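You operate a simulated robot arm through the tools that you are given. There is no shell and no other tool. Be economical: measure what you need, move in short steps, check, and stop when the job is done.

You are at the controls of a simulated robot arm. One attempt, no reset.

Task
Sweep the deck swarf into the yellow pan and tip it into the swarf tub.
Fine: use the swarf brush; lose no more than 6 g; brush and pan go back. Set down upright: swarf brush. What is to be rubbed or washed off counts as gone when no trace of it is left.

The check looks at the end state, three seconds after you hand in, the way a careful person would. Anything else that was tipped, shoved, dropped, spilled or broken makes it a failure.

Robot
A 6-joint arm with a two-finger parallel gripper, fixed in place. Base frame: the origin is at the foot of the arm, x ahead of it, y to its left, z up; the work surface is at about z = 0.58. Lengths are in m, angles in rad, forces in N, time in s.
With the tool pointing down near the work surface it reaches from about 0.14 to 0.64 m from the base axis. Its first joint turns from -1.152 to 1.152 rad. Payload 2.9 kg.
Tool frame: the origin (TCP) lies between the finger pads and is the grasp point; the fingertips stand 0.03 m ahead of it; z points along the fingers, y is the line along which they close. The gripper opens to 0.11 m. The fingers are 0.02 m wide and 0.01 m thick; the gripper's body (0.048 by 0.112 m) begins 0.055 m behind the TCP.
Orientation is that of the tool frame in the base frame, as a unit quaternion [w, x, y, z]. With the fingers straight down and closing along the base's y, the tool's x points along the base's -x, its y along +y and its z along -z.

Tools
- The arm moves only by the tool apply_moves. Its argument "rows" is one flat list of numbers, 7 for each row, row after row: the shift along the tool's x, y, z in m, then the turn, a rotation vector about the tool's x, y, z in rad, then the gripper command, from -1 (shut) to 1 (fully open), values between in proportion. In form: [x, y, z, wx, wy, wz, gripper, x, y, z, wx, wy, wz, gripper, ...]. A call has 1 to 10 rows; each row shifts and turns the commanded pose from where the row before left it, along the tool's axes as they then stand. Each row takes 0.2 s and may step no farther than 0.05 m and 0.15 rad from the row before; otherwise, or with a gripper value out of range, the whole call is refused. Where a pose cannot be reached the arm comes as near as it can. A force on the tool above 40 N (or 10 N above the force at the start of the call, whichever is more), or a blocked arm, ends the call early, and 0.2 s more pass. The fingers move at their own pace (about 0.108 m/s each) and stop on an object; they squeeze with about 40 N. The grip force told is the motor's: it shows also when the fingers shut on nothing. Time passes only in rows, and 0.2 s behind the last, so rows that do not move let the fingers close. The reply holds the time, the measured pose of the TCP, the force on the tool along the base axes, the opening and the grip force, in the units named above and with some noise, with the torque about the TCP (base axes, N m) and any sound that the robot's microphone picked up.
- Cameras (640 x 400 px; columns grow to the right, rows downward): "scene" is fixed at [0.0793, 0.4665, 1.3639]; the picture's right is [-0.46, -0.89, 0.00], its down [-0.73, 0.38, -0.56] and it looks along [0.49, -0.26, -0.83] (base axes); focal length 270 px, centre (320, 200). "wrist" rides on the gripper at [0.072, 0.017, -0.103] in the tool frame; the picture's right is [-0.23, 0.97, 0.00], its down [-0.76, -0.18, -0.62] and it looks along [-0.61, -0.14, 0.78] (tool axes); focal length 222 px, centre (320, 200). There is no depth. A picture from a camera that has moved, and an enlarged one, comes with that camera's place and axes in the base frame and with its lens. The place of the scene camera against the robot may be out by one fixed shift of up to 0.018 m in any direction.
- snapshot(camera): a new picture of that camera. The clock stands still meanwhile.
- zoom(camera, box): a new picture of the part [left, top, right, bottom] of that camera's present view, enlarged. The clock stands still meanwhile.
- sign_off(): hands the job in; it is judged then, once.

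Work in short steps. Places have to be worked out from the pictures, the camera data and where the tool is seen: move nearer, look again, correct. Check each grasp and each placing, and mend what went wrong. You have 120 turns and 76 pictures in all, those below and enlarged ones among them. Open the gripper and draw the arm clear of the work before you hand the job in, unless the task says otherwise; then end with one line.

The tools are called after "Request:" as name(argument=value, ...) on one line, values as JSON. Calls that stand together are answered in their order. apply_moves: Moves the arm, as the interface text tells. Its arguments: {"type":"object","properties":{"rows":{"type":"array"}},"required":["rows"]} The other tools are called the same way: snapshot (camera) takes a picture; zoom (camera, box) takes an enlarged picture of a part of a camera's view; sign_off () hands the job in.

At the start:

```text
t: 0.0
eef_pos: [0.432, 0.08, 1.0131]
tool_rot: [0.0, 0.0, 1.0, 0.0]
contact_force: [0.0, -0.2, 0.1]
moment: [-0.02, -0.02, 0.04]
finger_gap: 0.11
finger_force: 0.1
```

scene: 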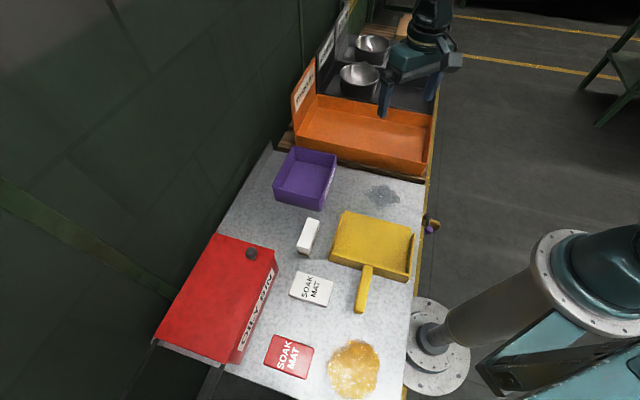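
wrist: 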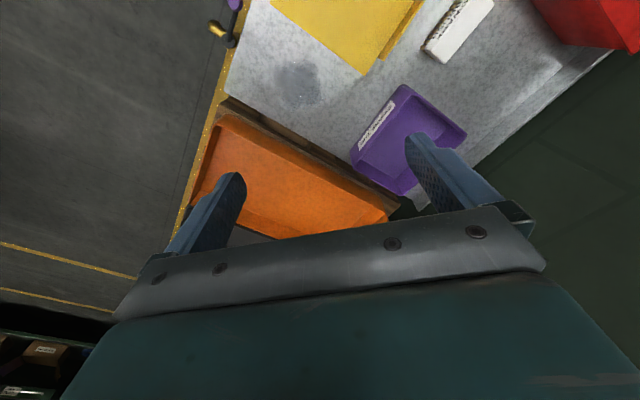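

The first pictures show a yellow pan, a white block-shaped brush, a grey swarf patch, a purple tub and an orange tray. I'll enlarge the work areas to identify each one.

Request:
zoom(camera="scene", box=[260, 140, 460, 265])

Request:
zoom(camera="scene", box=[260, 0, 460, 125])

Request:
zoom(camera="scene", box=[220, 200, 460, 350])

Request:
zoom(camera="wrist", box=[200, 0, 520, 200])

```text
3.20 times, centred on (360, 202) of scene
camera zoom: at [0.0793, 0.4665, 1.3639], right [-0.46, -0.89, 0.0], down [-0.73, 0.38, -0.56], along [0.49, -0.26, -0.83], focal length 864 px, centre (192, 192)
```

zoom: 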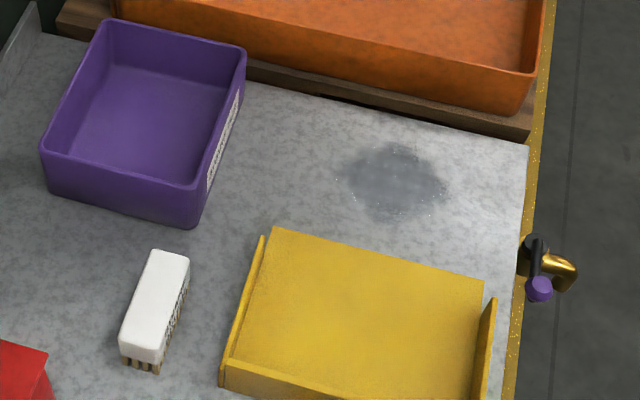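

```text
3.20 times, centred on (360, 62) of scene
camera zoom: at [0.0793, 0.4665, 1.3639], right [-0.46, -0.89, 0.0], down [-0.73, 0.38, -0.56], along [0.49, -0.26, -0.83], focal length 864 px, centre (192, 640)
```

zoom: 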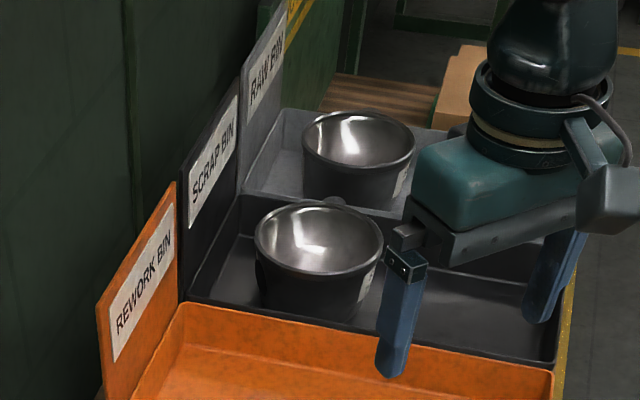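

```text
2.67 times, centred on (340, 275) of scene
camera zoom: at [0.0793, 0.4665, 1.3639], right [-0.46, -0.89, 0.0], down [-0.73, 0.38, -0.56], along [0.49, -0.26, -0.83], focal length 720 px, centre (267, 0)
```

zoom: 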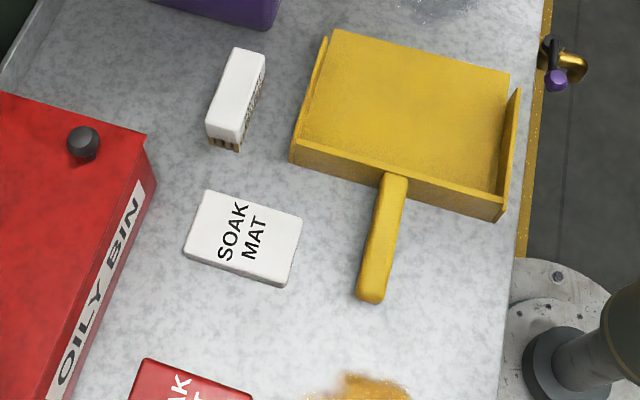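

```text
2.00 times, centred on (360, 100) of wrist
camera zoom: at [0.3588, 0.098, 1.1181], right [0.23, 0.97, 0.0], down [0.76, -0.18, 0.62], along [0.61, -0.14, -0.78], focal length 444 px, centre (240, 400)
```

zoom: 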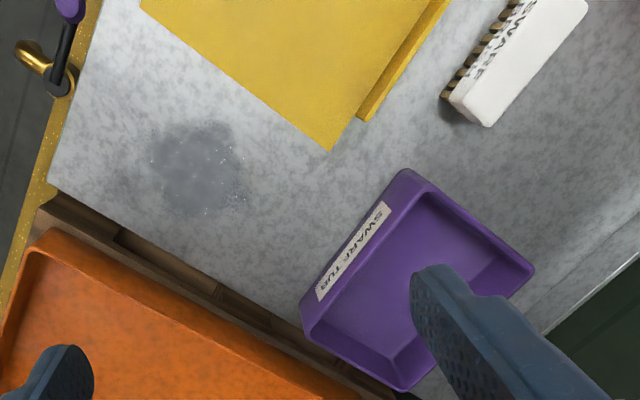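

The purple tub is labelled SWARF TUB and the white block is the SWARF BRUSH, standing bristles down at about (0.42, 0.33). The swarf lies about 0.1 m in front of the pan mouth. The whole bench is turned by about 45°. I'll move above the brush, yawing to match it.

Request:
apply_moves(rows=[0.002, 0.036, 0.025, 0, 0, 0, 1, 0.002, 0.036, 0.025, 0, 0, 0, 1, 0.002, 0.036, 0.025, 0, 0, 0, 1, 0.002, 0.036, 0.025, 0, 0, 0, 1, 0.002, 0.036, 0.025, 0, 0, 0, 1, 0.002, 0.036, 0.025, 0, 0, 0, 1, 0.002, 0.036, 0.025, 0, 0, 0, 1, 0, 0, 0, 0, 0, 0.15, 1, 0, 0, 0, 0, 0, 0.15, 1, 0, 0, 0, 0, 0, 0.15, 1])

Request:
apply_moves(rows=[0, 0, 0, 0, 0, 0.15, 1, 0, 0, 0, 0, 0, 0.15, 1, 0, 0, 0, 0, 0, 0.035, 1])

Request:
snapshot(camera="wrist")

Request:
snapshot(camera="scene")

```text
t: 2.2
eef_pos: [0.4174, 0.3313, 0.8388]
tool_rot: [0.0, 0.224, 0.975, 0.0]
contact_force: [-0.7, 0.5, 0.3]
moment: [0.0, -0.03, 0.0]
finger_gap: 0.11
finger_force: 0.2
```

```text
t: 3.0
eef_pos: [0.4161, 0.3317, 0.8395]
tool_rot: [0.0, 0.383, 0.924, -0.001]
contact_force: [0.3, 0.1, 0.3]
moment: [-0.02, 0.02, 0.01]
finger_gap: 0.1098
finger_force: 0.0
```

```text
69 pictures are left
camera wrist: at [0.3777, 0.3961, 0.9431], right [0.85, 0.53, 0.0], down [0.41, -0.66, 0.62], along [0.33, -0.53, -0.78], focal length 222 px, centre (320, 200)
```

wrist: 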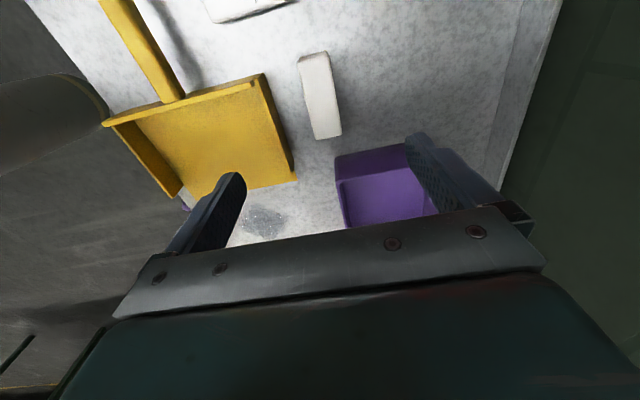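

```text
68 pictures are left
```

scene: 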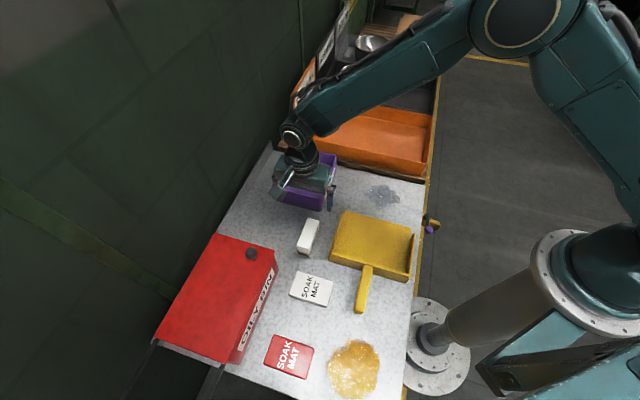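

The wrist view puts the brush centre near (0.421, 0.328), aligned with the tool yaw. I'll descend partway with a small correction and look again.

Request:
apply_moves(rows=[-0.006, 0.001, 0.045, 0, 0, 0, 1, 0, 0, 0.045, 0, 0, 0, 1, 0, 0, 0.04, 0, 0, 0, 1])

Request:
snapshot(camera="wrist")

Request:
zoom(camera="scene", box=[260, 170, 360, 270])

```text
t: 3.8
eef_pos: [0.4223, 0.3294, 0.7087]
tool_rot: [0.001, 0.382, 0.924, 0.001]
contact_force: [0.0, -0.8, 0.1]
moment: [0.0, -0.04, 0.0]
finger_gap: 0.11
finger_force: 0.0
```

```text
67 pictures are left
camera wrist: at [0.3817, 0.3935, 0.814], right [0.85, 0.53, 0.0], down [0.41, -0.66, 0.62], along [0.33, -0.53, -0.78], focal length 222 px, centre (320, 200)
```

wrist: 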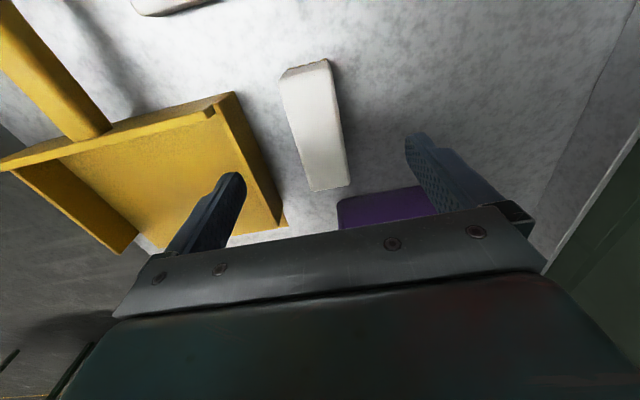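

```text
4.00 times, centred on (310, 220) of scene
camera zoom: at [0.0793, 0.4665, 1.3639], right [-0.46, -0.89, 0.0], down [-0.73, 0.38, -0.56], along [0.49, -0.26, -0.83], focal length 1079 px, centre (360, 120)
```

zoom: 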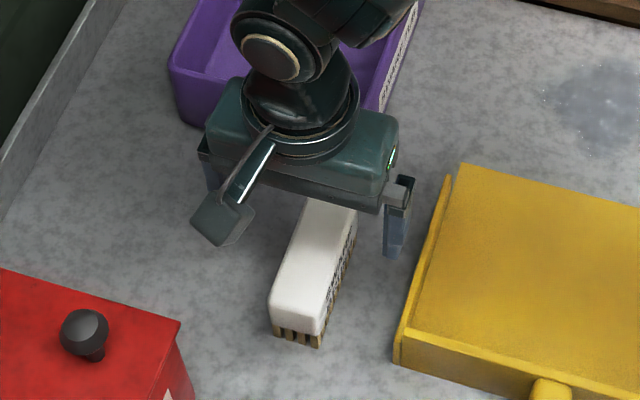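

The brush centre is confirmed at (0.4235, 0.327), top at about 0.63. I'll narrow the fingers to clear the pan wall, descend and then close.

Request:
apply_moves(rows=[-0.002, 0, 0, 0, 0, 0, 0.27, 0, 0, 0, 0, 0, 0, 0.27, 0, 0, 0.04, 0, 0, 0, 0.27, 0, 0, 0.035, 0, 0, 0, 0.27, 0, 0, 0.01, 0, 0, 0, 0.27])

Request:
snapshot(camera="wrist")

```text
t: 5.0
eef_pos: [0.4224, 0.3279, 0.6233]
tool_rot: [0.0, 0.383, 0.924, 0.0]
contact_force: [0.2, 0.3, -0.6]
moment: [0.0, 0.02, -0.01]
finger_gap: 0.0698
finger_force: 0.0
```

```text
65 pictures are left
camera wrist: at [0.3834, 0.3925, 0.7272], right [0.85, 0.53, 0.0], down [0.41, -0.66, 0.62], along [0.33, -0.53, -0.78], focal length 222 px, centre (320, 200)
```

wrist: 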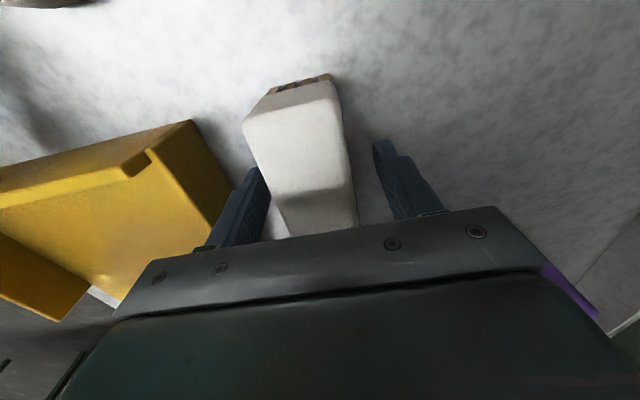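

The fingers straddle the brush with clearance on both sides. I'll close and check the grip.

Request:
apply_moves(rows=[0, 0, 0, 0, 0, 0, -0.2, 0, 0, 0, 0, 0, 0, -1, 0, 0, 0, 0, 0, 0, -1, 0, 0, 0, 0, 0, 0, -1])

```text
t: 6.0
eef_pos: [0.4235, 0.3277, 0.6236]
tool_rot: [0.0, 0.382, 0.924, 0.0]
contact_force: [-0.7, 0.4, 0.0]
moment: [0.02, 0.02, -0.01]
finger_gap: 0.0395
finger_force: 39.5
```

The grip is firm at 39.5 mm. I'll lift straight up and carry the brush over towards the swarf.

Request:
apply_moves(rows=[0, 0, -0.02, 0, 0, 0, -1, 0, 0, -0.045, 0, 0, 0, -1, 0, 0, -0.045, 0, 0, 0, -1, 0, 0, -0.045, 0, 0, 0, -1, -0.031, -0.025, 0, 0, 0, 0, -1, -0.031, -0.025, 0, 0, 0, 0, -1, -0.031, -0.025, 0, 0, 0, 0, -1, -0.031, -0.025, 0, 0, 0, 0, -1, -0.031, -0.025, 0, 0, 0, 0, -1])

Request:
apply_moves(rows=[0, 0, 0, 0, 0, -0.15, -1, 0, 0, 0, 0, 0, -0.15, -1, 0, 0, 0, 0, 0, -0.15, -1, 0, 0, 0, 0, 0, -0.15, -1, 0, 0, 0, 0, 0, -0.15, -1, 0, 0, 0, 0, 0, -0.15, -1, 0, 0, 0, 0, 0, -0.15, -1, 0, 0, 0, 0, 0, -0.15, -1, 0, 0, 0, 0, 0, -0.15, -1, 0, 0, 0, 0, 0, -0.15, -1])

Request:
apply_moves(rows=[0, 0, 0, 0, 0, -0.071, -1])

Request:
snapshot(camera="wrist")

Request:
snapshot(camera="scene")

```text
t: 8.0
eef_pos: [0.4471, 0.129, 0.7816]
tool_rot: [0.0, 0.382, 0.924, 0.0]
contact_force: [0.4, -0.1, -1.4]
moment: [-0.01, 0.03, -0.03]
finger_gap: 0.0394
finger_force: 40.1
```

```text
t: 10.2
eef_pos: [0.4449, 0.1296, 0.7793]
tool_rot: [0.001, -0.351, 0.936, 0.0]
contact_force: [0.3, 0.3, -0.9]
moment: [-0.01, -0.02, -0.03]
finger_gap: 0.0394
finger_force: 40.5
```

```text
t: 10.6
eef_pos: [0.4442, 0.1299, 0.7787]
tool_rot: [0.0, -0.383, 0.924, 0.0]
contact_force: [0.1, 0.5, -1.3]
moment: [0.0, 0.03, 0.04]
finger_gap: 0.0395
finger_force: 39.7
```

```text
64 pictures are left
camera wrist: at [0.3821, 0.0906, 0.8832], right [-0.53, 0.85, 0.0], down [0.66, 0.41, 0.62], along [0.53, 0.33, -0.78], focal length 222 px, centre (320, 200)
```

wrist: 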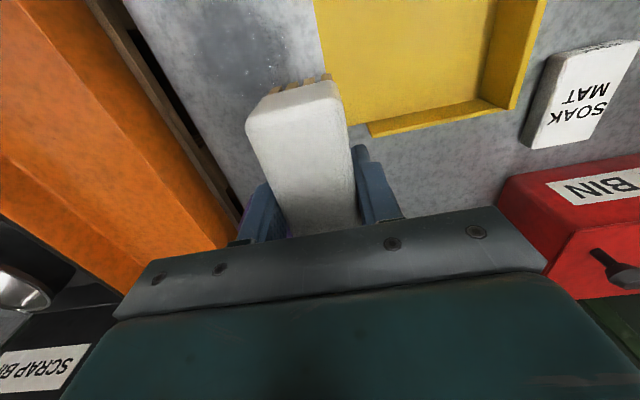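

```text
63 pictures are left
```

scene: 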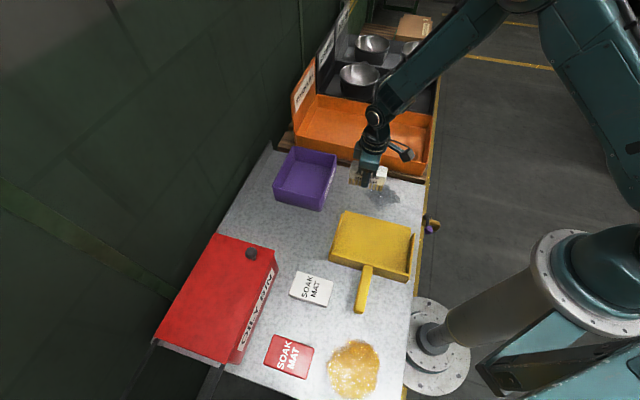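

The brush hangs straight and is now parallel to the pan mouth. I'll enlarge the swarf in both views to get its extents.

Request:
zoom(camera="wrist", box=[100, 0, 340, 150])

Request:
zoom(camera="scene", box=[330, 150, 450, 225])

```text
2.67 times, centred on (220, 75) of wrist
camera zoom: at [0.3821, 0.0906, 0.8832], right [-0.53, 0.85, 0.0], down [0.66, 0.41, 0.62], along [0.53, 0.33, -0.78], focal length 592 px, centre (587, 533)
```

zoom: 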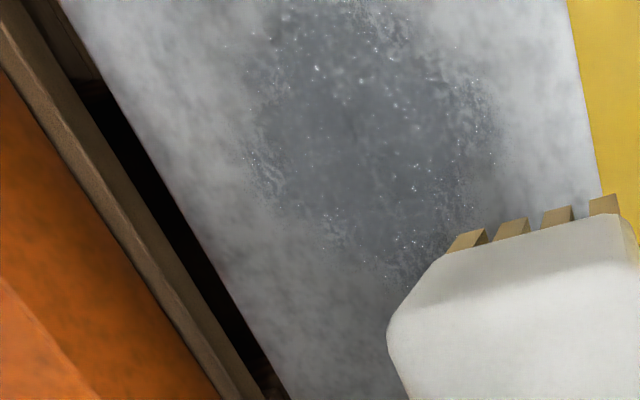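

```text
5.33 times, centred on (390, 188) of scene
camera zoom: at [0.0793, 0.4665, 1.3639], right [-0.46, -0.89, 0.0], down [-0.73, 0.38, -0.56], along [0.49, -0.26, -0.83], focal length 1439 px, centre (-53, 267)
```

zoom: 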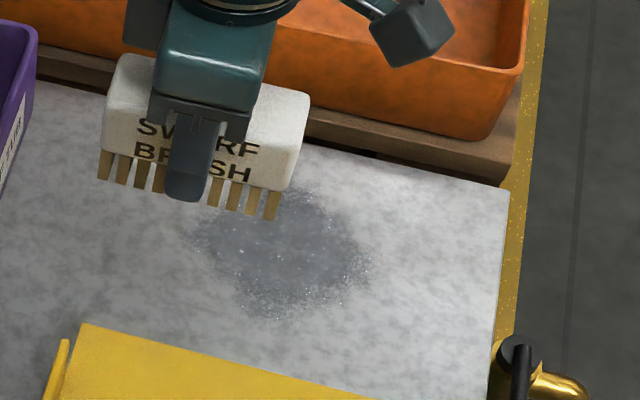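

The swarf spans about s=0.25–0.36 and w=0.285–0.396, where s=(x−y)/√2 and w=(x+y)/√2. The deck ends at s≈0.402 and the pan mouth is at s≈0.211. I'll put the brush beyond the far edge for a first lane at w≈0.375.

Request:
apply_moves(rows=[0.008, -0.0405, 0, 0, 0, 0, -1, 0.008, -0.0405, 0, 0, 0, 0, -1, 0.008, -0.0405, 0, 0, 0, 0, -1, 0.007, -0.0405, 0, 0, 0, 0, -1, 0, 0, 0.045, 0, 0, 0, -1, 0, 0, 0.045, 0, 0, 0, -1, 0, 0, 0.035, 0, 0, 0, -1])

Request:
snapshot(camera="wrist")

Request:
zoom(camera="scene", box=[330, 150, 450, 225])

```text
t: 12.2
eef_pos: [0.5379, -0.0075, 0.6538]
tool_rot: [0.0, -0.383, 0.924, 0.001]
contact_force: [0.4, 0.6, -2.1]
moment: [0.02, -0.03, 0.04]
finger_gap: 0.0397
finger_force: 40.2
```

```text
60 pictures are left
camera wrist: at [0.4737, -0.046, 0.7583], right [-0.53, 0.85, 0.0], down [0.66, 0.41, 0.62], along [0.53, 0.33, -0.78], focal length 222 px, centre (320, 200)
```

wrist: 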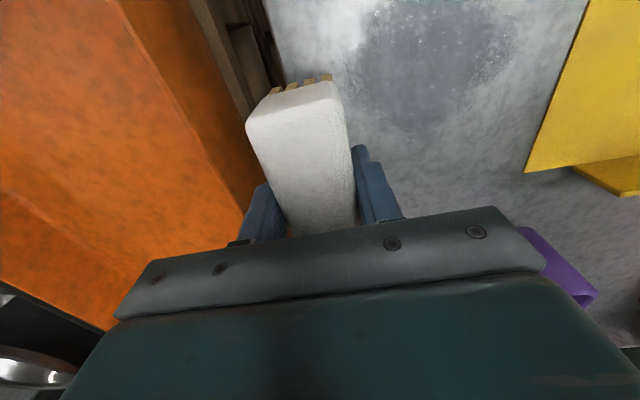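

```text
5.33 times, centred on (390, 188) of scene
camera zoom: at [0.0793, 0.4665, 1.3639], right [-0.46, -0.89, 0.0], down [-0.73, 0.38, -0.56], along [0.49, -0.26, -0.83], focal length 1439 px, centre (-53, 267)
```

zoom: 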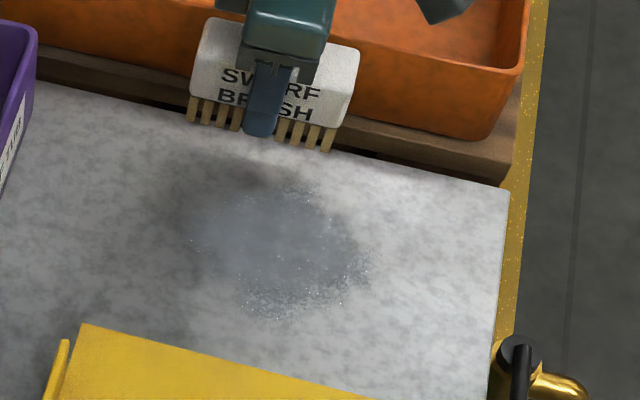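

The brush sits just beyond the swarf with about 2 cm left to descend. The gripper body should pass above the orange bin's rim, so I'll shift 5 mm towards the pan and lower slowly, watching the force.

Request:
apply_moves(rows=[0, 0.005, 0.01, 0, 0, 0, -1, 0, 0, 0.01, 0, 0, 0, -1, 0, 0, 0.006, 0, 0, 0, -1, 0, 0, 0.004, 0, 0, 0, -1])

Request:
zoom(camera="scene", box=[330, 150, 450, 225])

```text
t: 13.2
eef_pos: [0.5345, -0.0038, 0.6232]
tool_rot: [0.0, -0.383, 0.924, 0.0]
contact_force: [-0.3, 0.2, -0.6]
moment: [0.01, 0.0, -0.01]
finger_gap: 0.0396
finger_force: 40.3
```

```text
5.33 times, centred on (390, 188) of scene
camera zoom: at [0.0793, 0.4665, 1.3639], right [-0.46, -0.89, 0.0], down [-0.73, 0.38, -0.56], along [0.49, -0.26, -0.83], focal length 1439 px, centre (-53, 267)
```

zoom: 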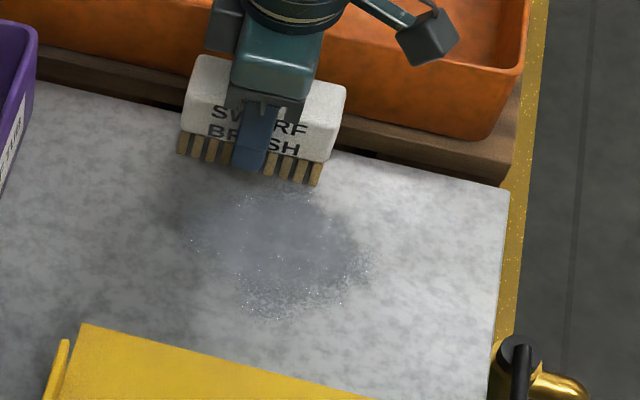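

The brush is at deck height (the hanging weight has come off). I'll press 1 mm and sweep slowly towards the pan lip.

Request:
apply_moves(rows=[0, 0, 0.001, 0, 0, 0, -1, 0, 0.02, 0, 0, 0, 0, -1, 0, 0.02, 0, 0, 0, 0, -1, 0, 0.02, 0, 0, 0, 0, -1, 0, 0.02, 0, 0, 0, 0, -1, 0, 0.02, 0, 0, 0, 0, -1, 0, 0.02, 0, 0, 0, 0, -1, 0, 0.015, 0, 0, 0, 0, -1])

Request:
zoom(camera="scene", box=[320, 160, 440, 235])

Request:
snapshot(camera="wrist")

```text
t: 15.0
eef_pos: [0.4367, 0.0916, 0.6238]
tool_rot: [0.0, -0.383, 0.924, 0.0]
contact_force: [-0.8, 0.5, -0.9]
moment: [-0.01, 0.0, -0.01]
finger_gap: 0.0393
finger_force: 40.3
```

```text
5.33 times, centred on (380, 198) of scene
camera zoom: at [0.0793, 0.4665, 1.3639], right [-0.46, -0.89, 0.0], down [-0.73, 0.38, -0.56], along [0.49, -0.26, -0.83], focal length 1439 px, centre (0, 213)
```

zoom: 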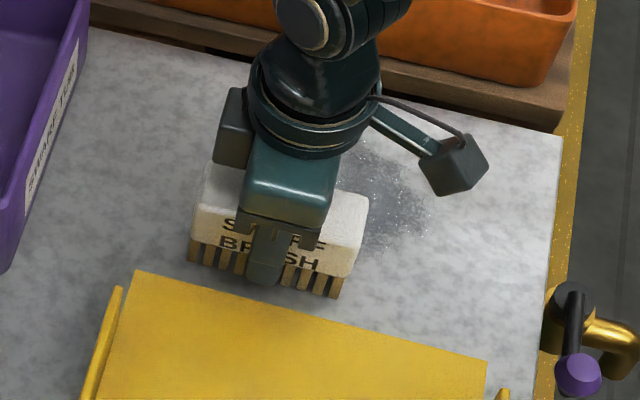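

```text
56 pictures are left
camera wrist: at [0.3739, 0.0528, 0.7284], right [-0.53, 0.85, 0.0], down [0.66, 0.41, 0.62], along [0.53, 0.33, -0.78], focal length 222 px, centre (320, 200)
```

wrist: 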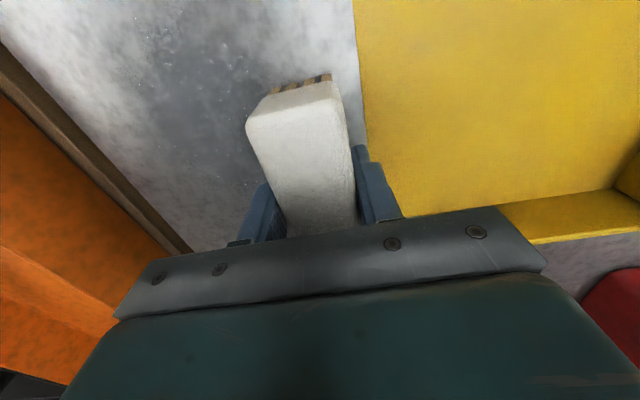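

The brush is almost at the lip. I'll check whether the swept lane behind it is really clean.

Request:
zoom(camera="wrist", box=[100, 0, 420, 200])

```text
2.00 times, centred on (260, 100) of wrist
camera zoom: at [0.3739, 0.0528, 0.7284], right [-0.53, 0.85, 0.0], down [0.66, 0.41, 0.62], along [0.53, 0.33, -0.78], focal length 444 px, centre (440, 400)
```

zoom: 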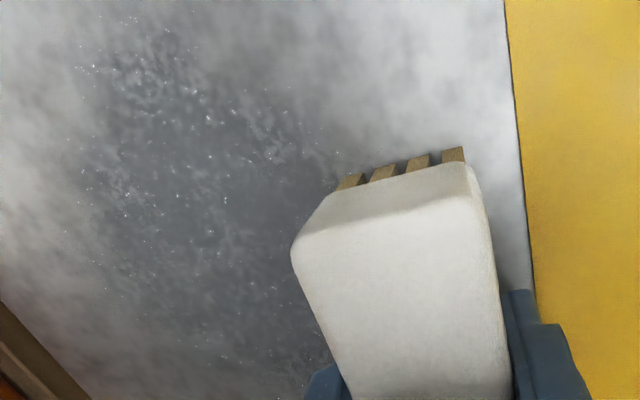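

Grey swarf still lies in the lane at about s=0.30, w=0.376, so the bristles rode over it without contact. I'll press down in small steps here on clean deck to find real contact.

Request:
apply_moves(rows=[0, 0, 0.002, 0, 0, 0, -1])

Request:
apply_moves(rows=[0, 0, 0.002, 0, 0, 0, -1])

```text
t: 15.4
eef_pos: [0.4371, 0.0911, 0.6235]
tool_rot: [0.0, -0.384, 0.924, 0.002]
contact_force: [-12.3, -1.9, 34.8]
moment: [0.16, 0.13, 0.04]
finger_gap: 0.0398
finger_force: 40.0
```

```text
t: 15.8
eef_pos: [0.4385, 0.0921, 0.6201]
tool_rot: [0.002, -0.382, 0.924, 0.0]
contact_force: [-9.3, -0.4, 37.0]
moment: [0.09, 0.27, 0.03]
finger_gap: 0.0393
finger_force: 40.0
```

Firm contact is at about 0.620–0.623 and the arm is stiff, about 18 N per mm. I'll lift, return behind the swarf and lower to a light press of about 10 N before sweeping again.

Request:
apply_moves(rows=[0, 0, -0.04, 0, 0, 0, -1, 0, -0.045, 0, 0, 0, 0, -1, 0, -0.045, 0, 0, 0, 0, -1, 0, -0.045, 0, 0, 0, 0, -1, 0, 0, 0.03, 0, 0, 0, -1, 0, 0, 0.006, 0, 0, 0, -1, 0, 0, 0.0025, 0, 0, 0, -1])

```text
t: 17.4
eef_pos: [0.5328, -0.0052, 0.6206]
tool_rot: [0.001, -0.383, 0.924, 0.0]
contact_force: [-0.6, -0.8, 1.4]
moment: [0.08, -0.07, 0.03]
finger_gap: 0.0397
finger_force: 39.5
```

Contact is just beginning at z≈0.6206. I'll add 0.5 mm and sweep.

Request:
apply_moves(rows=[0, 0, 0.0007, 0, 0, 0, -1, 0, 0.015, 0, 0, 0, 0, -1, 0, 0.015, 0, 0, 0, 0, -1, 0, 0.015, 0, 0, 0, 0, -1, 0, 0.015, 0, 0, 0, 0, -1, 0, 0.015, 0, 0, 0, 0, -1])

Request:
zoom(camera="wrist", box=[100, 0, 500, 250])

Request:
zoom(camera="scene", box=[320, 160, 440, 235])

```text
t: 18.8
eef_pos: [0.4831, 0.0492, 0.6211]
tool_rot: [0.001, -0.381, 0.924, 0.0]
contact_force: [4.8, -3.6, 16.4]
moment: [0.18, -0.2, -0.14]
finger_gap: 0.0394
finger_force: 39.8
```

```text
1.60 times, centred on (300, 125) of wrist
camera zoom: at [0.4188, 0.0103, 0.7246], right [-0.53, 0.85, 0.0], down [0.66, 0.41, 0.62], along [0.53, 0.33, -0.78], focal length 355 px, centre (352, 320)
```

zoom: 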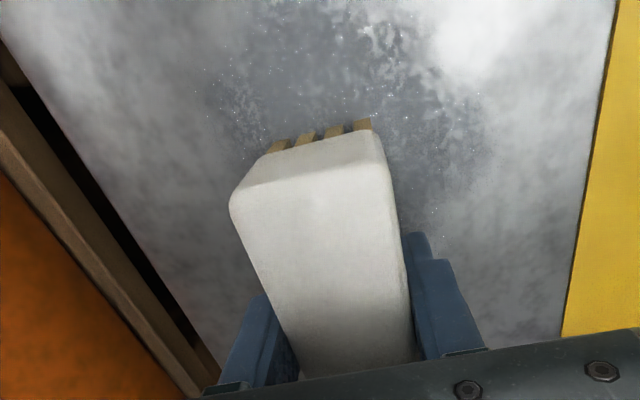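

```text
5.33 times, centred on (380, 198) of scene
camera zoom: at [0.0792, 0.4664, 1.364], right [-0.46, -0.89, 0.0], down [-0.73, 0.39, -0.56], along [0.49, -0.26, -0.83], focal length 1439 px, centre (0, 213)
```

zoom: 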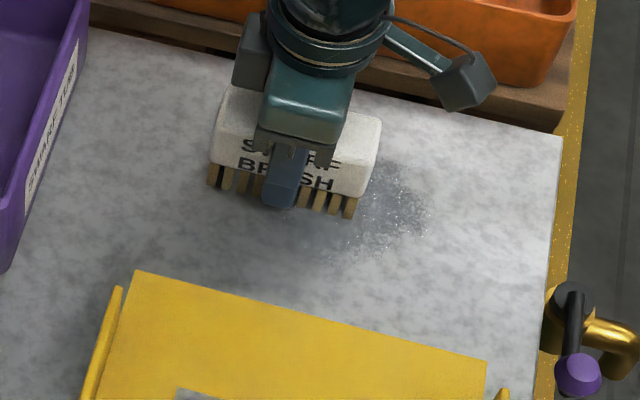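

There's a grey spot on the pan at the bottom of this crop, so I'll look at the whole pan.

Request:
zoom(camera="scene", box=[310, 180, 438, 290])

```text
3.64 times, centred on (374, 235) of scene
camera zoom: at [0.0792, 0.4664, 1.364], right [-0.46, -0.89, 0.0], down [-0.73, 0.39, -0.56], along [0.49, -0.26, -0.83], focal length 981 px, centre (124, 73)
```

zoom: 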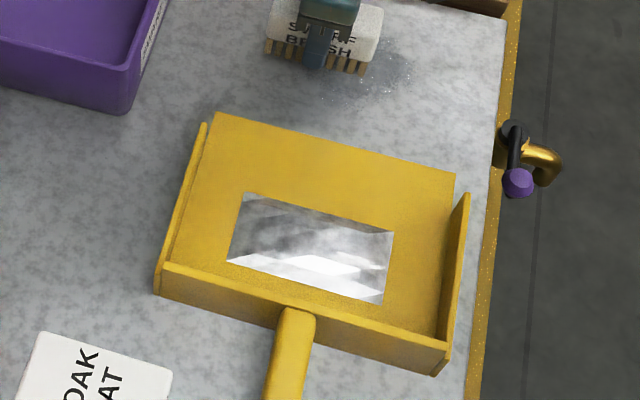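

A pile has appeared in the pan centre, so the sweep is carrying swarf in and the patch is shrinking. I'll finish this stroke to the lip.

Request:
apply_moves(rows=[0, 0.015, -0.0003, 0, 0, 0, -1, 0, 0.015, 0, 0, 0, 0, -1, 0, 0.015, 0, 0, 0, 0, -1, 0, 0.015, 0, 0, 0, 0, -1, 0, 0, -0.04, 0, 0, 0, -1, 0, 0, -0.04, 0, 0, 0, -1])

Request:
zoom(camera="wrist", box=[0, 0, 400, 250])

Request:
zoom(camera="scene", box=[320, 160, 440, 280])

```text
t: 20.2
eef_pos: [0.4375, 0.0921, 0.6991]
tool_rot: [-0.001, -0.383, 0.924, 0.0]
contact_force: [0.4, 0.1, 0.0]
moment: [0.0, -0.01, 0.0]
finger_gap: 0.0395
finger_force: 40.0
```

```text
1.60 times, centred on (200, 125) of wrist
camera zoom: at [0.3744, 0.0542, 0.8039], right [-0.53, 0.85, 0.0], down [0.67, 0.41, 0.62], along [0.53, 0.33, -0.78], focal length 355 px, centre (512, 320)
```

zoom: 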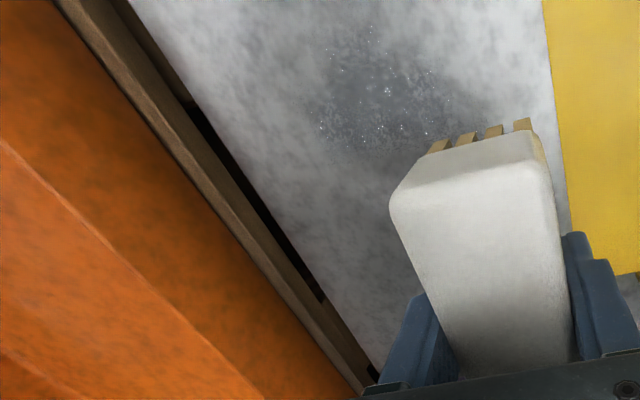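

```text
3.33 times, centred on (380, 220) of scene
camera zoom: at [0.0793, 0.4665, 1.3639], right [-0.46, -0.89, 0.0], down [-0.73, 0.38, -0.56], along [0.49, -0.26, -0.83], focal length 900 px, centre (120, 133)
```

zoom: 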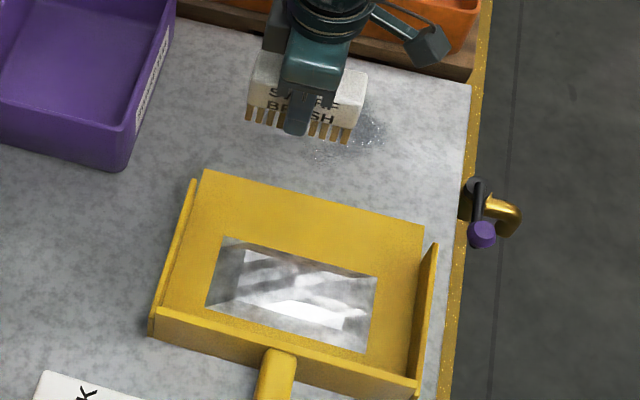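

The left lane is clean and the remaining patch is at w < 0.34. Next is the second lane at w≈0.305, started from behind at the same contact height.

Request:
apply_moves(rows=[0.024, -0.0425, 0, 0, 0, 0, -1, 0.023, -0.0425, 0, 0, 0, 0, -1, 0.023, -0.0425, 0, 0, 0, 0, -1, 0, -0.009, 0.04, 0, 0, 0, -1, 0, 0, 0.03, 0, 0, 0, -1, 0, 0, 0.01, 0, 0, 0, -1])

Request:
apply_moves(rows=[0, 0.015, 0, 0, 0, 0, -1, 0, 0.015, 0, 0, 0, 0, -1, 0, 0.015, 0, 0, 0, 0, -1, 0, 0.015, 0, 0, 0, 0, -1, 0, 0.015, 0, 0, 0, 0, -1, 0, 0.015, 0, 0, 0, 0, -1, 0, 0.015, 0, 0, 0, 0, -1, 0, 0.015, 0, 0, 0, 0, -1, 0, 0.015, 0, 0, 0, 0, -1])

Request:
zoom(camera="scene", box=[320, 160, 440, 280])

```text
t: 21.6
eef_pos: [0.4861, -0.0538, 0.6196]
tool_rot: [0.0, -0.382, 0.924, 0.0]
contact_force: [-9.9, -1.0, 28.0]
moment: [0.47, -0.05, 0.12]
finger_gap: 0.0399
finger_force: 40.1
```

```text
t: 23.6
eef_pos: [0.3891, 0.0422, 0.6208]
tool_rot: [-0.002, -0.383, 0.924, 0.001]
contact_force: [2.8, -2.7, 8.8]
moment: [0.18, -0.48, -0.15]
finger_gap: 0.0397
finger_force: 39.1
```

```text
3.33 times, centred on (380, 220) of scene
camera zoom: at [0.0792, 0.4665, 1.364], right [-0.46, -0.89, 0.0], down [-0.73, 0.39, -0.56], along [0.49, -0.26, -0.83], focal length 900 px, centre (120, 133)
```

zoom: 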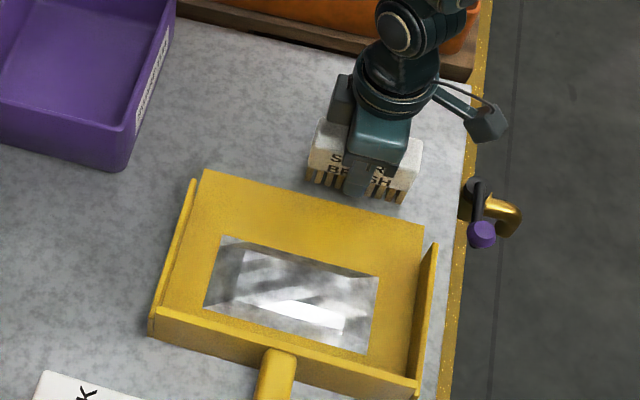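

Stroke two moved more swarf in. I'll lift, move the brush aside over the clean lane, and inspect the deck.

Request:
apply_moves(rows=[0, 0, -0.04, 0, 0, 0, -1, 0, 0, -0.045, 0, 0, 0, -1, 0, 0, -0.04, 0, 0, 0, -1])

Request:
zoom(camera="wrist", box=[0, 0, 400, 250])

Request:
zoom(camera="scene", box=[340, 150, 440, 230])

```text
t: 24.4
eef_pos: [0.3902, 0.0423, 0.7455]
tool_rot: [-0.001, -0.383, 0.924, 0.0]
contact_force: [-0.4, -0.1, -1.1]
moment: [-0.03, 0.02, -0.02]
finger_gap: 0.0395
finger_force: 39.8
```

```text
1.60 times, centred on (200, 125) of wrist
camera zoom: at [0.3278, 0.0035, 0.8489], right [-0.53, 0.85, 0.0], down [0.67, 0.41, 0.62], along [0.53, 0.33, -0.78], focal length 355 px, centre (512, 320)
```

zoom: 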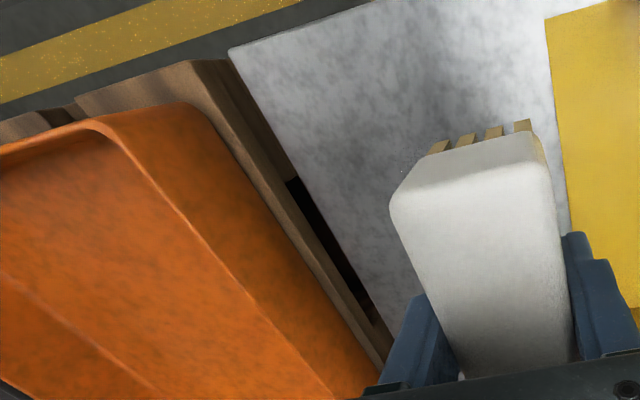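

```text
5.00 times, centred on (390, 190) of scene
camera zoom: at [0.0793, 0.4665, 1.3639], right [-0.46, -0.89, 0.0], down [-0.73, 0.38, -0.56], along [0.49, -0.26, -0.83], focal length 1349 px, centre (-30, 250)
```

zoom: 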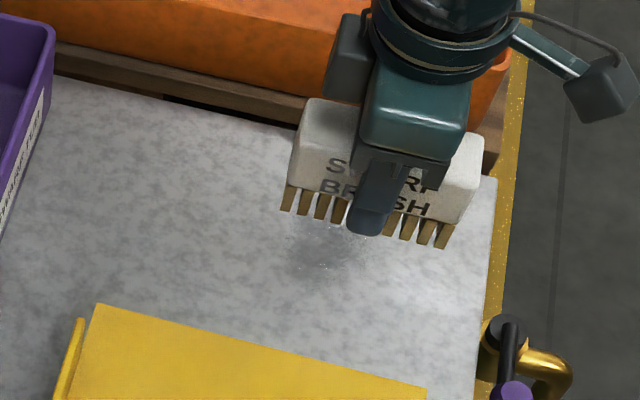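

A faint remnant is left around (0.435, 0.01). I'll make another pass centred at w≈0.325.

Request:
apply_moves(rows=[-0.007, -0.045, 0, 0, 0, 0, -1, -0.006, -0.045, 0, 0, 0, 0, -1, -0.006, -0.045, 0, 0, 0, 0, -1, 0, 0, 0.045, 0, 0, 0, -1, 0, 0, 0.045, 0, 0, 0, -1, 0, 0, 0.028, 0, 0, 0, -1, 0, 0, 0.0065, 0, 0, 0, -1])

Request:
apply_moves(rows=[0, 0.015, 0, 0, 0, 0, -1, 0, 0.015, 0, 0, 0, 0, -1, 0, 0.015, 0, 0, 0, 0, -1, 0, 0.015, 0, 0, 0, 0, -1, 0, 0.015, 0, 0, 0, 0, -1, 0, 0.015, 0, 0, 0, 0, -1, 0, 0.015, 0, 0, 0, 0, -1, 0, 0.015, 0, 0, 0, 0, -1, 0, 0.013, 0, 0, 0, 0, -1])

Request:
apply_moves(rows=[0, 0, -0.04, 0, 0, 0, -1, 0, 0.01, -0.045, 0, 0, 0, -1, -0.03, 0.03, -0.02, 0, 0, 0, -1, -0.03, 0.03, 0, 0, 0, 0, -1, -0.03, 0.03, 0, 0, 0, 0, -1, -0.03, 0.03, 0, 0, 0, 0, -1])

Request:
zoom(camera="scene", box=[340, 150, 440, 230])

```text
t: 26.0
eef_pos: [0.5004, -0.0417, 0.6226]
tool_rot: [-0.001, -0.383, 0.924, 0.001]
contact_force: [0.4, -0.4, -0.3]
moment: [0.0, 0.01, -0.01]
finger_gap: 0.0396
finger_force: 40.1
```

```text
t: 28.0
eef_pos: [0.4056, 0.0531, 0.6202]
tool_rot: [0.001, -0.382, 0.924, -0.002]
contact_force: [4.1, -5.7, 18.5]
moment: [-0.21, 0.31, 0.14]
finger_gap: 0.0395
finger_force: 39.8
```

```text
t: 29.4
eef_pos: [0.3994, 0.2316, 0.7242]
tool_rot: [-0.001, -0.383, 0.924, 0.0]
contact_force: [0.5, -0.3, -0.3]
moment: [-0.03, 0.0, -0.01]
finger_gap: 0.0396
finger_force: 40.3
```

```text
5.00 times, centred on (390, 190) of scene
camera zoom: at [0.0793, 0.4665, 1.3639], right [-0.46, -0.89, 0.0], down [-0.73, 0.39, -0.56], along [0.49, -0.26, -0.83], focal length 1349 px, centre (-30, 250)
```

zoom: 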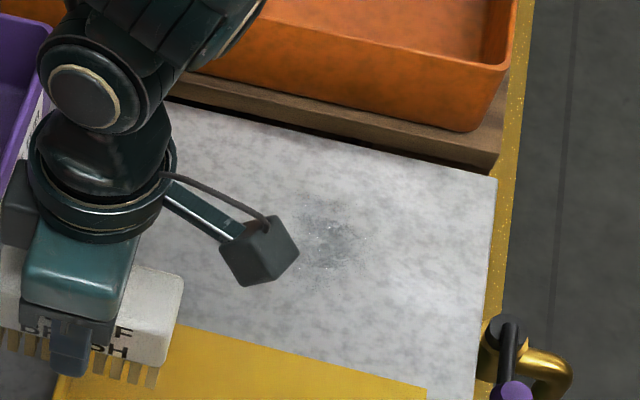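

Only a faint remnant is left near (0.44, 0.0). I'll do another pass there with slightly more pressure from the start.

Request:
apply_moves(rows=[0.0187, -0.0366, 0, 0, 0, 0, -1, 0.0187, -0.0366, 0, 0, 0, 0, -1, 0.0187, -0.0366, 0, 0, 0, 0, -1, 0.0187, -0.0366, 0, 0, 0, 0, -1, 0.0187, -0.0366, 0, 0, 0, 0, -1, 0.0187, -0.0366, 0, 0, 0, 0, -1, 0.0187, -0.0366, 0, 0, 0, 0, -1, 0, 0, 0.045, 0, 0, 0, -1, 0, 0, 0.045, 0, 0, 0, -1, 0, 0, 0.0145, 0, 0, 0, -1])

Request:
apply_moves(rows=[0, 0, 0.0008, 0, 0, 0, -1])

```text
t: 31.6
eef_pos: [0.4869, -0.0429, 0.6233]
tool_rot: [-0.001, -0.384, 0.924, -0.001]
contact_force: [-0.2, -0.8, -0.5]
moment: [-0.01, -0.03, -0.01]
finger_gap: 0.0397
finger_force: 40.0
```

```text
t: 32.0
eef_pos: [0.486, -0.0428, 0.6218]
tool_rot: [0.0, -0.383, 0.924, 0.0]
contact_force: [-0.2, 0.1, -0.9]
moment: [0.0, 0.01, 0.02]
finger_gap: 0.0396
finger_force: 40.2
```

No contact yet, so I'll lower another millimetre.

Request:
apply_moves(rows=[0, 0, 0.001, 0, 0, 0, -1])

```text
t: 32.4
eef_pos: [0.4858, -0.0425, 0.6194]
tool_rot: [0.001, -0.384, 0.924, 0.0]
contact_force: [-4.4, 0.3, 9.6]
moment: [0.39, -0.19, 0.12]
finger_gap: 0.0395
finger_force: 40.1
```

Now there's about 10 N of contact. I'll sweep to the lip.

Request:
apply_moves(rows=[0, 0.014, 0.0003, 0, 0, 0, -1, 0, 0.014, 0, 0, 0, 0, -1, 0, 0.014, 0, 0, 0, 0, -1, 0, 0.014, 0, 0, 0, 0, -1, 0, 0.014, 0, 0, 0, 0, -1, 0, 0.014, 0, 0, 0, 0, -1, 0, 0.014, 0, 0, 0, 0, -1, 0, 0.014, 0, 0, 0, 0, -1, 0, 0.014, 0, 0, 0, 0, -1])

Request:
apply_moves(rows=[0, 0, -0.04, 0, 0, 0, -1, 0, 0.01, -0.045, 0, 0, 0, -1, -0.03, 0.03, -0.02, 0, 0, 0, -1, -0.03, 0.03, 0, 0, 0, 0, -1, -0.03, 0.03, 0, 0, 0, 0, -1, -0.03, 0.03, 0, 0, 0, 0, -1])

Request:
zoom(camera="scene", box=[340, 150, 440, 230])

```text
t: 34.1
eef_pos: [0.4152, 0.0303, 0.6215]
tool_rot: [0.003, -0.383, 0.924, -0.001]
contact_force: [-1.4, 2.1, 4.8]
moment: [0.05, 0.17, -0.02]
finger_gap: 0.0395
finger_force: 40.0
stopped in row 8: the force on the tool passed its limit at 40 N (the readings are from after the stop); the commanded pose is now the measured one
```

```text
t: 35.5
eef_pos: [0.4087, 0.2056, 0.7264]
tool_rot: [0.003, -0.382, 0.924, 0.0]
contact_force: [-0.4, 0.0, -1.2]
moment: [-0.05, 0.01, -0.03]
finger_gap: 0.0396
finger_force: 39.5
```

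```text
5.00 times, centred on (390, 190) of scene
camera zoom: at [0.0793, 0.4665, 1.3639], right [-0.46, -0.89, 0.0], down [-0.73, 0.39, -0.56], along [0.49, -0.26, -0.83], focal length 1349 px, centre (-30, 250)
```

zoom: 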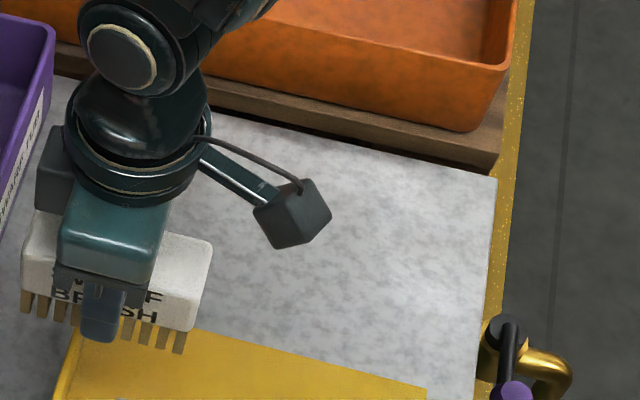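

The visible deck is clean. I'll carry the brush back over its rest place, turn it to its original heading and look at the deck unobstructed.

Request:
apply_moves(rows=[-0.0323, 0.0253, -0.018, 0, 0, 0, -1, -0.0323, 0.0253, -0.018, 0, 0, 0, -1, -0.0322, 0.0253, -0.018, 0, 0, 0, -1, 0, 0, 0, 0, 0, 0.15, -1, 0, 0, 0, 0, 0, 0.15, -1, 0, 0, 0, 0, 0, 0.15, -1, 0, 0, 0, 0, 0, 0.15, -1, 0, 0, 0, 0, 0, 0.15, -1, 0, 0, 0, 0, 0, 0.15, -1, 0, 0, 0, 0, 0, 0.15, -1])

Request:
apply_moves(rows=[0, 0, 0, 0, 0, 0.15, -1, 0, 0, 0, 0, 0, 0.15, -1, 0, 0, 0, 0, 0, 0.15, -1, 0, 0, 0, 0, 0, 0.071, -1])

Request:
zoom(camera="scene", box=[310, 150, 440, 290])

Request:
zoom(camera="scene", box=[340, 160, 430, 220])

Request:
snapshot(camera="wrist")

```text
t: 37.7
eef_pos: [0.4222, 0.3299, 0.778]
tool_rot: [0.004, 0.133, 0.991, 0.0]
contact_force: [0.4, 0.1, -1.4]
moment: [0.0, 0.03, 0.0]
finger_gap: 0.0396
finger_force: 40.2
```

```text
t: 38.7
eef_pos: [0.4248, 0.3296, 0.7788]
tool_rot: [0.003, 0.384, 0.923, 0.0]
contact_force: [0.5, -0.4, -0.6]
moment: [-0.05, 0.01, 0.02]
finger_gap: 0.0399
finger_force: 40.2
```

```text
2.86 times, centred on (375, 220) of scene
camera zoom: at [0.0793, 0.4665, 1.3639], right [-0.46, -0.89, 0.0], down [-0.73, 0.38, -0.56], along [0.49, -0.26, -0.83], focal length 771 px, centre (163, 143)
```

zoom: 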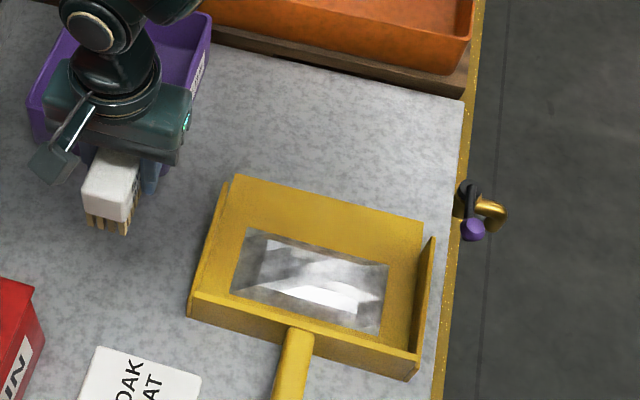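

```text
6.67 times, centred on (385, 190) of scene
camera zoom: at [0.0793, 0.4665, 1.3639], right [-0.46, -0.89, 0.0], down [-0.73, 0.38, -0.56], along [0.49, -0.26, -0.83], focal length 1799 px, centre (-113, 267)
```

zoom: 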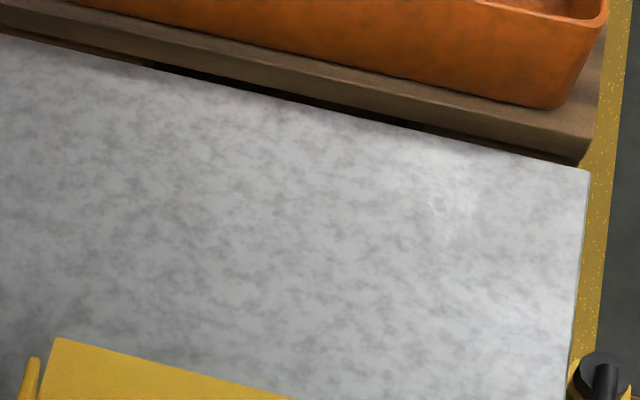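

```text
42 pictures are left
camera wrist: at [0.3845, 0.3933, 0.8824], right [0.85, 0.53, 0.0], down [0.41, -0.66, 0.63], along [0.33, -0.53, -0.78], focal length 222 px, centre (320, 200)
```

wrist: 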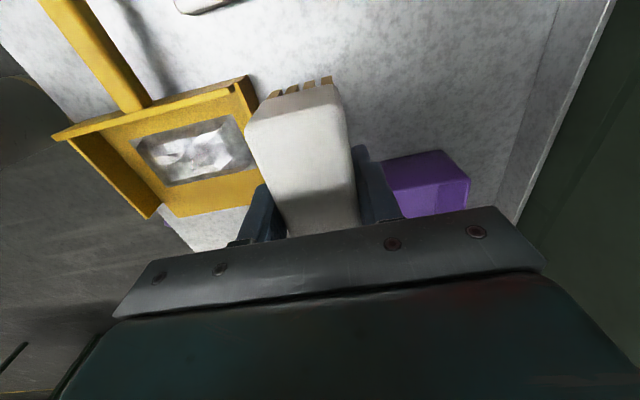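

The deck is clean and the pan hasn't moved. I'll set the brush down at its original place (0.4235, 0.3277).

Request:
apply_moves(rows=[0, -0.0023, 0.04, 0, 0, 0, -1, 0, 0, 0.045, 0, 0, 0, -1, 0, 0, 0.045, 0, 0, 0, -1, 0, 0, 0.022, 0, 0, 0, -1, 0, 0, 0.004, 0, 0, 0, -1])

```text
t: 39.9
eef_pos: [0.422, 0.3266, 0.6225]
tool_rot: [0.002, 0.383, 0.924, 0.001]
contact_force: [0.9, 0.3, -1.2]
moment: [-0.01, 0.0, -0.01]
finger_gap: 0.0395
finger_force: 40.2
```

I'll lower in small steps until the force reading shows contact.

Request:
apply_moves(rows=[0, 0, 0.001, 0, 0, 0, -1, 0, 0, 0.0008, 0, 0, 0, -1])

```text
t: 40.5
eef_pos: [0.422, 0.3273, 0.6212]
tool_rot: [0.002, 0.383, 0.924, 0.001]
contact_force: [-1.4, 0.0, 1.1]
moment: [0.05, 0.1, 0.02]
finger_gap: 0.0394
finger_force: 39.4
```

There is light contact. I'll release partway, as the pan wall is near, and rise.

Request:
apply_moves(rows=[0, 0, 0, 0, 0, 0, 0.0, 0, 0, 0, 0, 0, 0, 0.27, 0, 0, 0, 0, 0, 0, 0.27, 0, 0, -0.02, 0, 0, 0, 0.27, 0, 0, -0.045, 0, 0, 0, 0.27, 0, 0, -0.045, 0, 0, 0, 0.27, 0, 0, -0.04, 0, 0, 0, 0.27])

Request:
zoom(camera="scene", box=[260, 170, 360, 270])

Request:
zoom(camera="wrist", box=[0, 0, 400, 250])

```text
t: 42.1
eef_pos: [0.4218, 0.3276, 0.771]
tool_rot: [0.003, 0.382, 0.924, 0.0]
contact_force: [0.1, -0.6, -0.6]
moment: [0.02, 0.01, 0.0]
finger_gap: 0.0695
finger_force: 0.1
```

```text
4.00 times, centred on (310, 220) of scene
camera zoom: at [0.0793, 0.4665, 1.3639], right [-0.46, -0.89, 0.0], down [-0.73, 0.38, -0.56], along [0.49, -0.26, -0.83], focal length 1079 px, centre (360, 120)
```

zoom: 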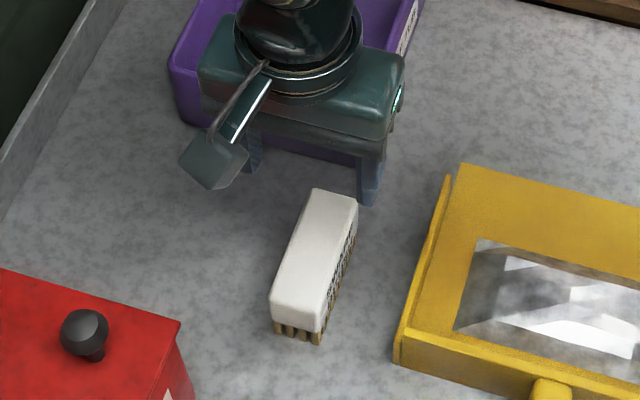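

```text
1.60 times, centred on (200, 125) of wrist
camera zoom: at [0.3824, 0.3913, 0.8734], right [0.85, 0.53, 0.0], down [0.41, -0.66, 0.63], along [0.33, -0.53, -0.78], focal length 355 px, centre (512, 320)
```

zoom: 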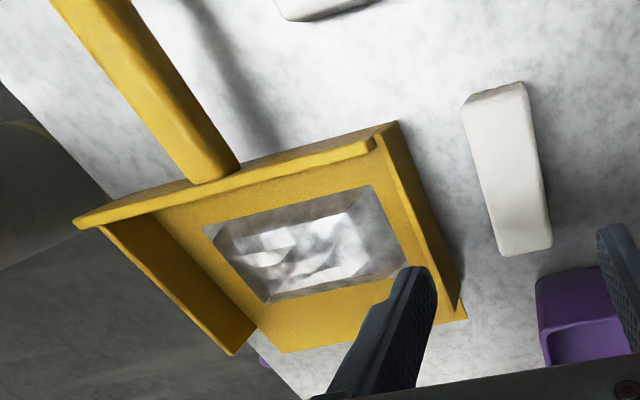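

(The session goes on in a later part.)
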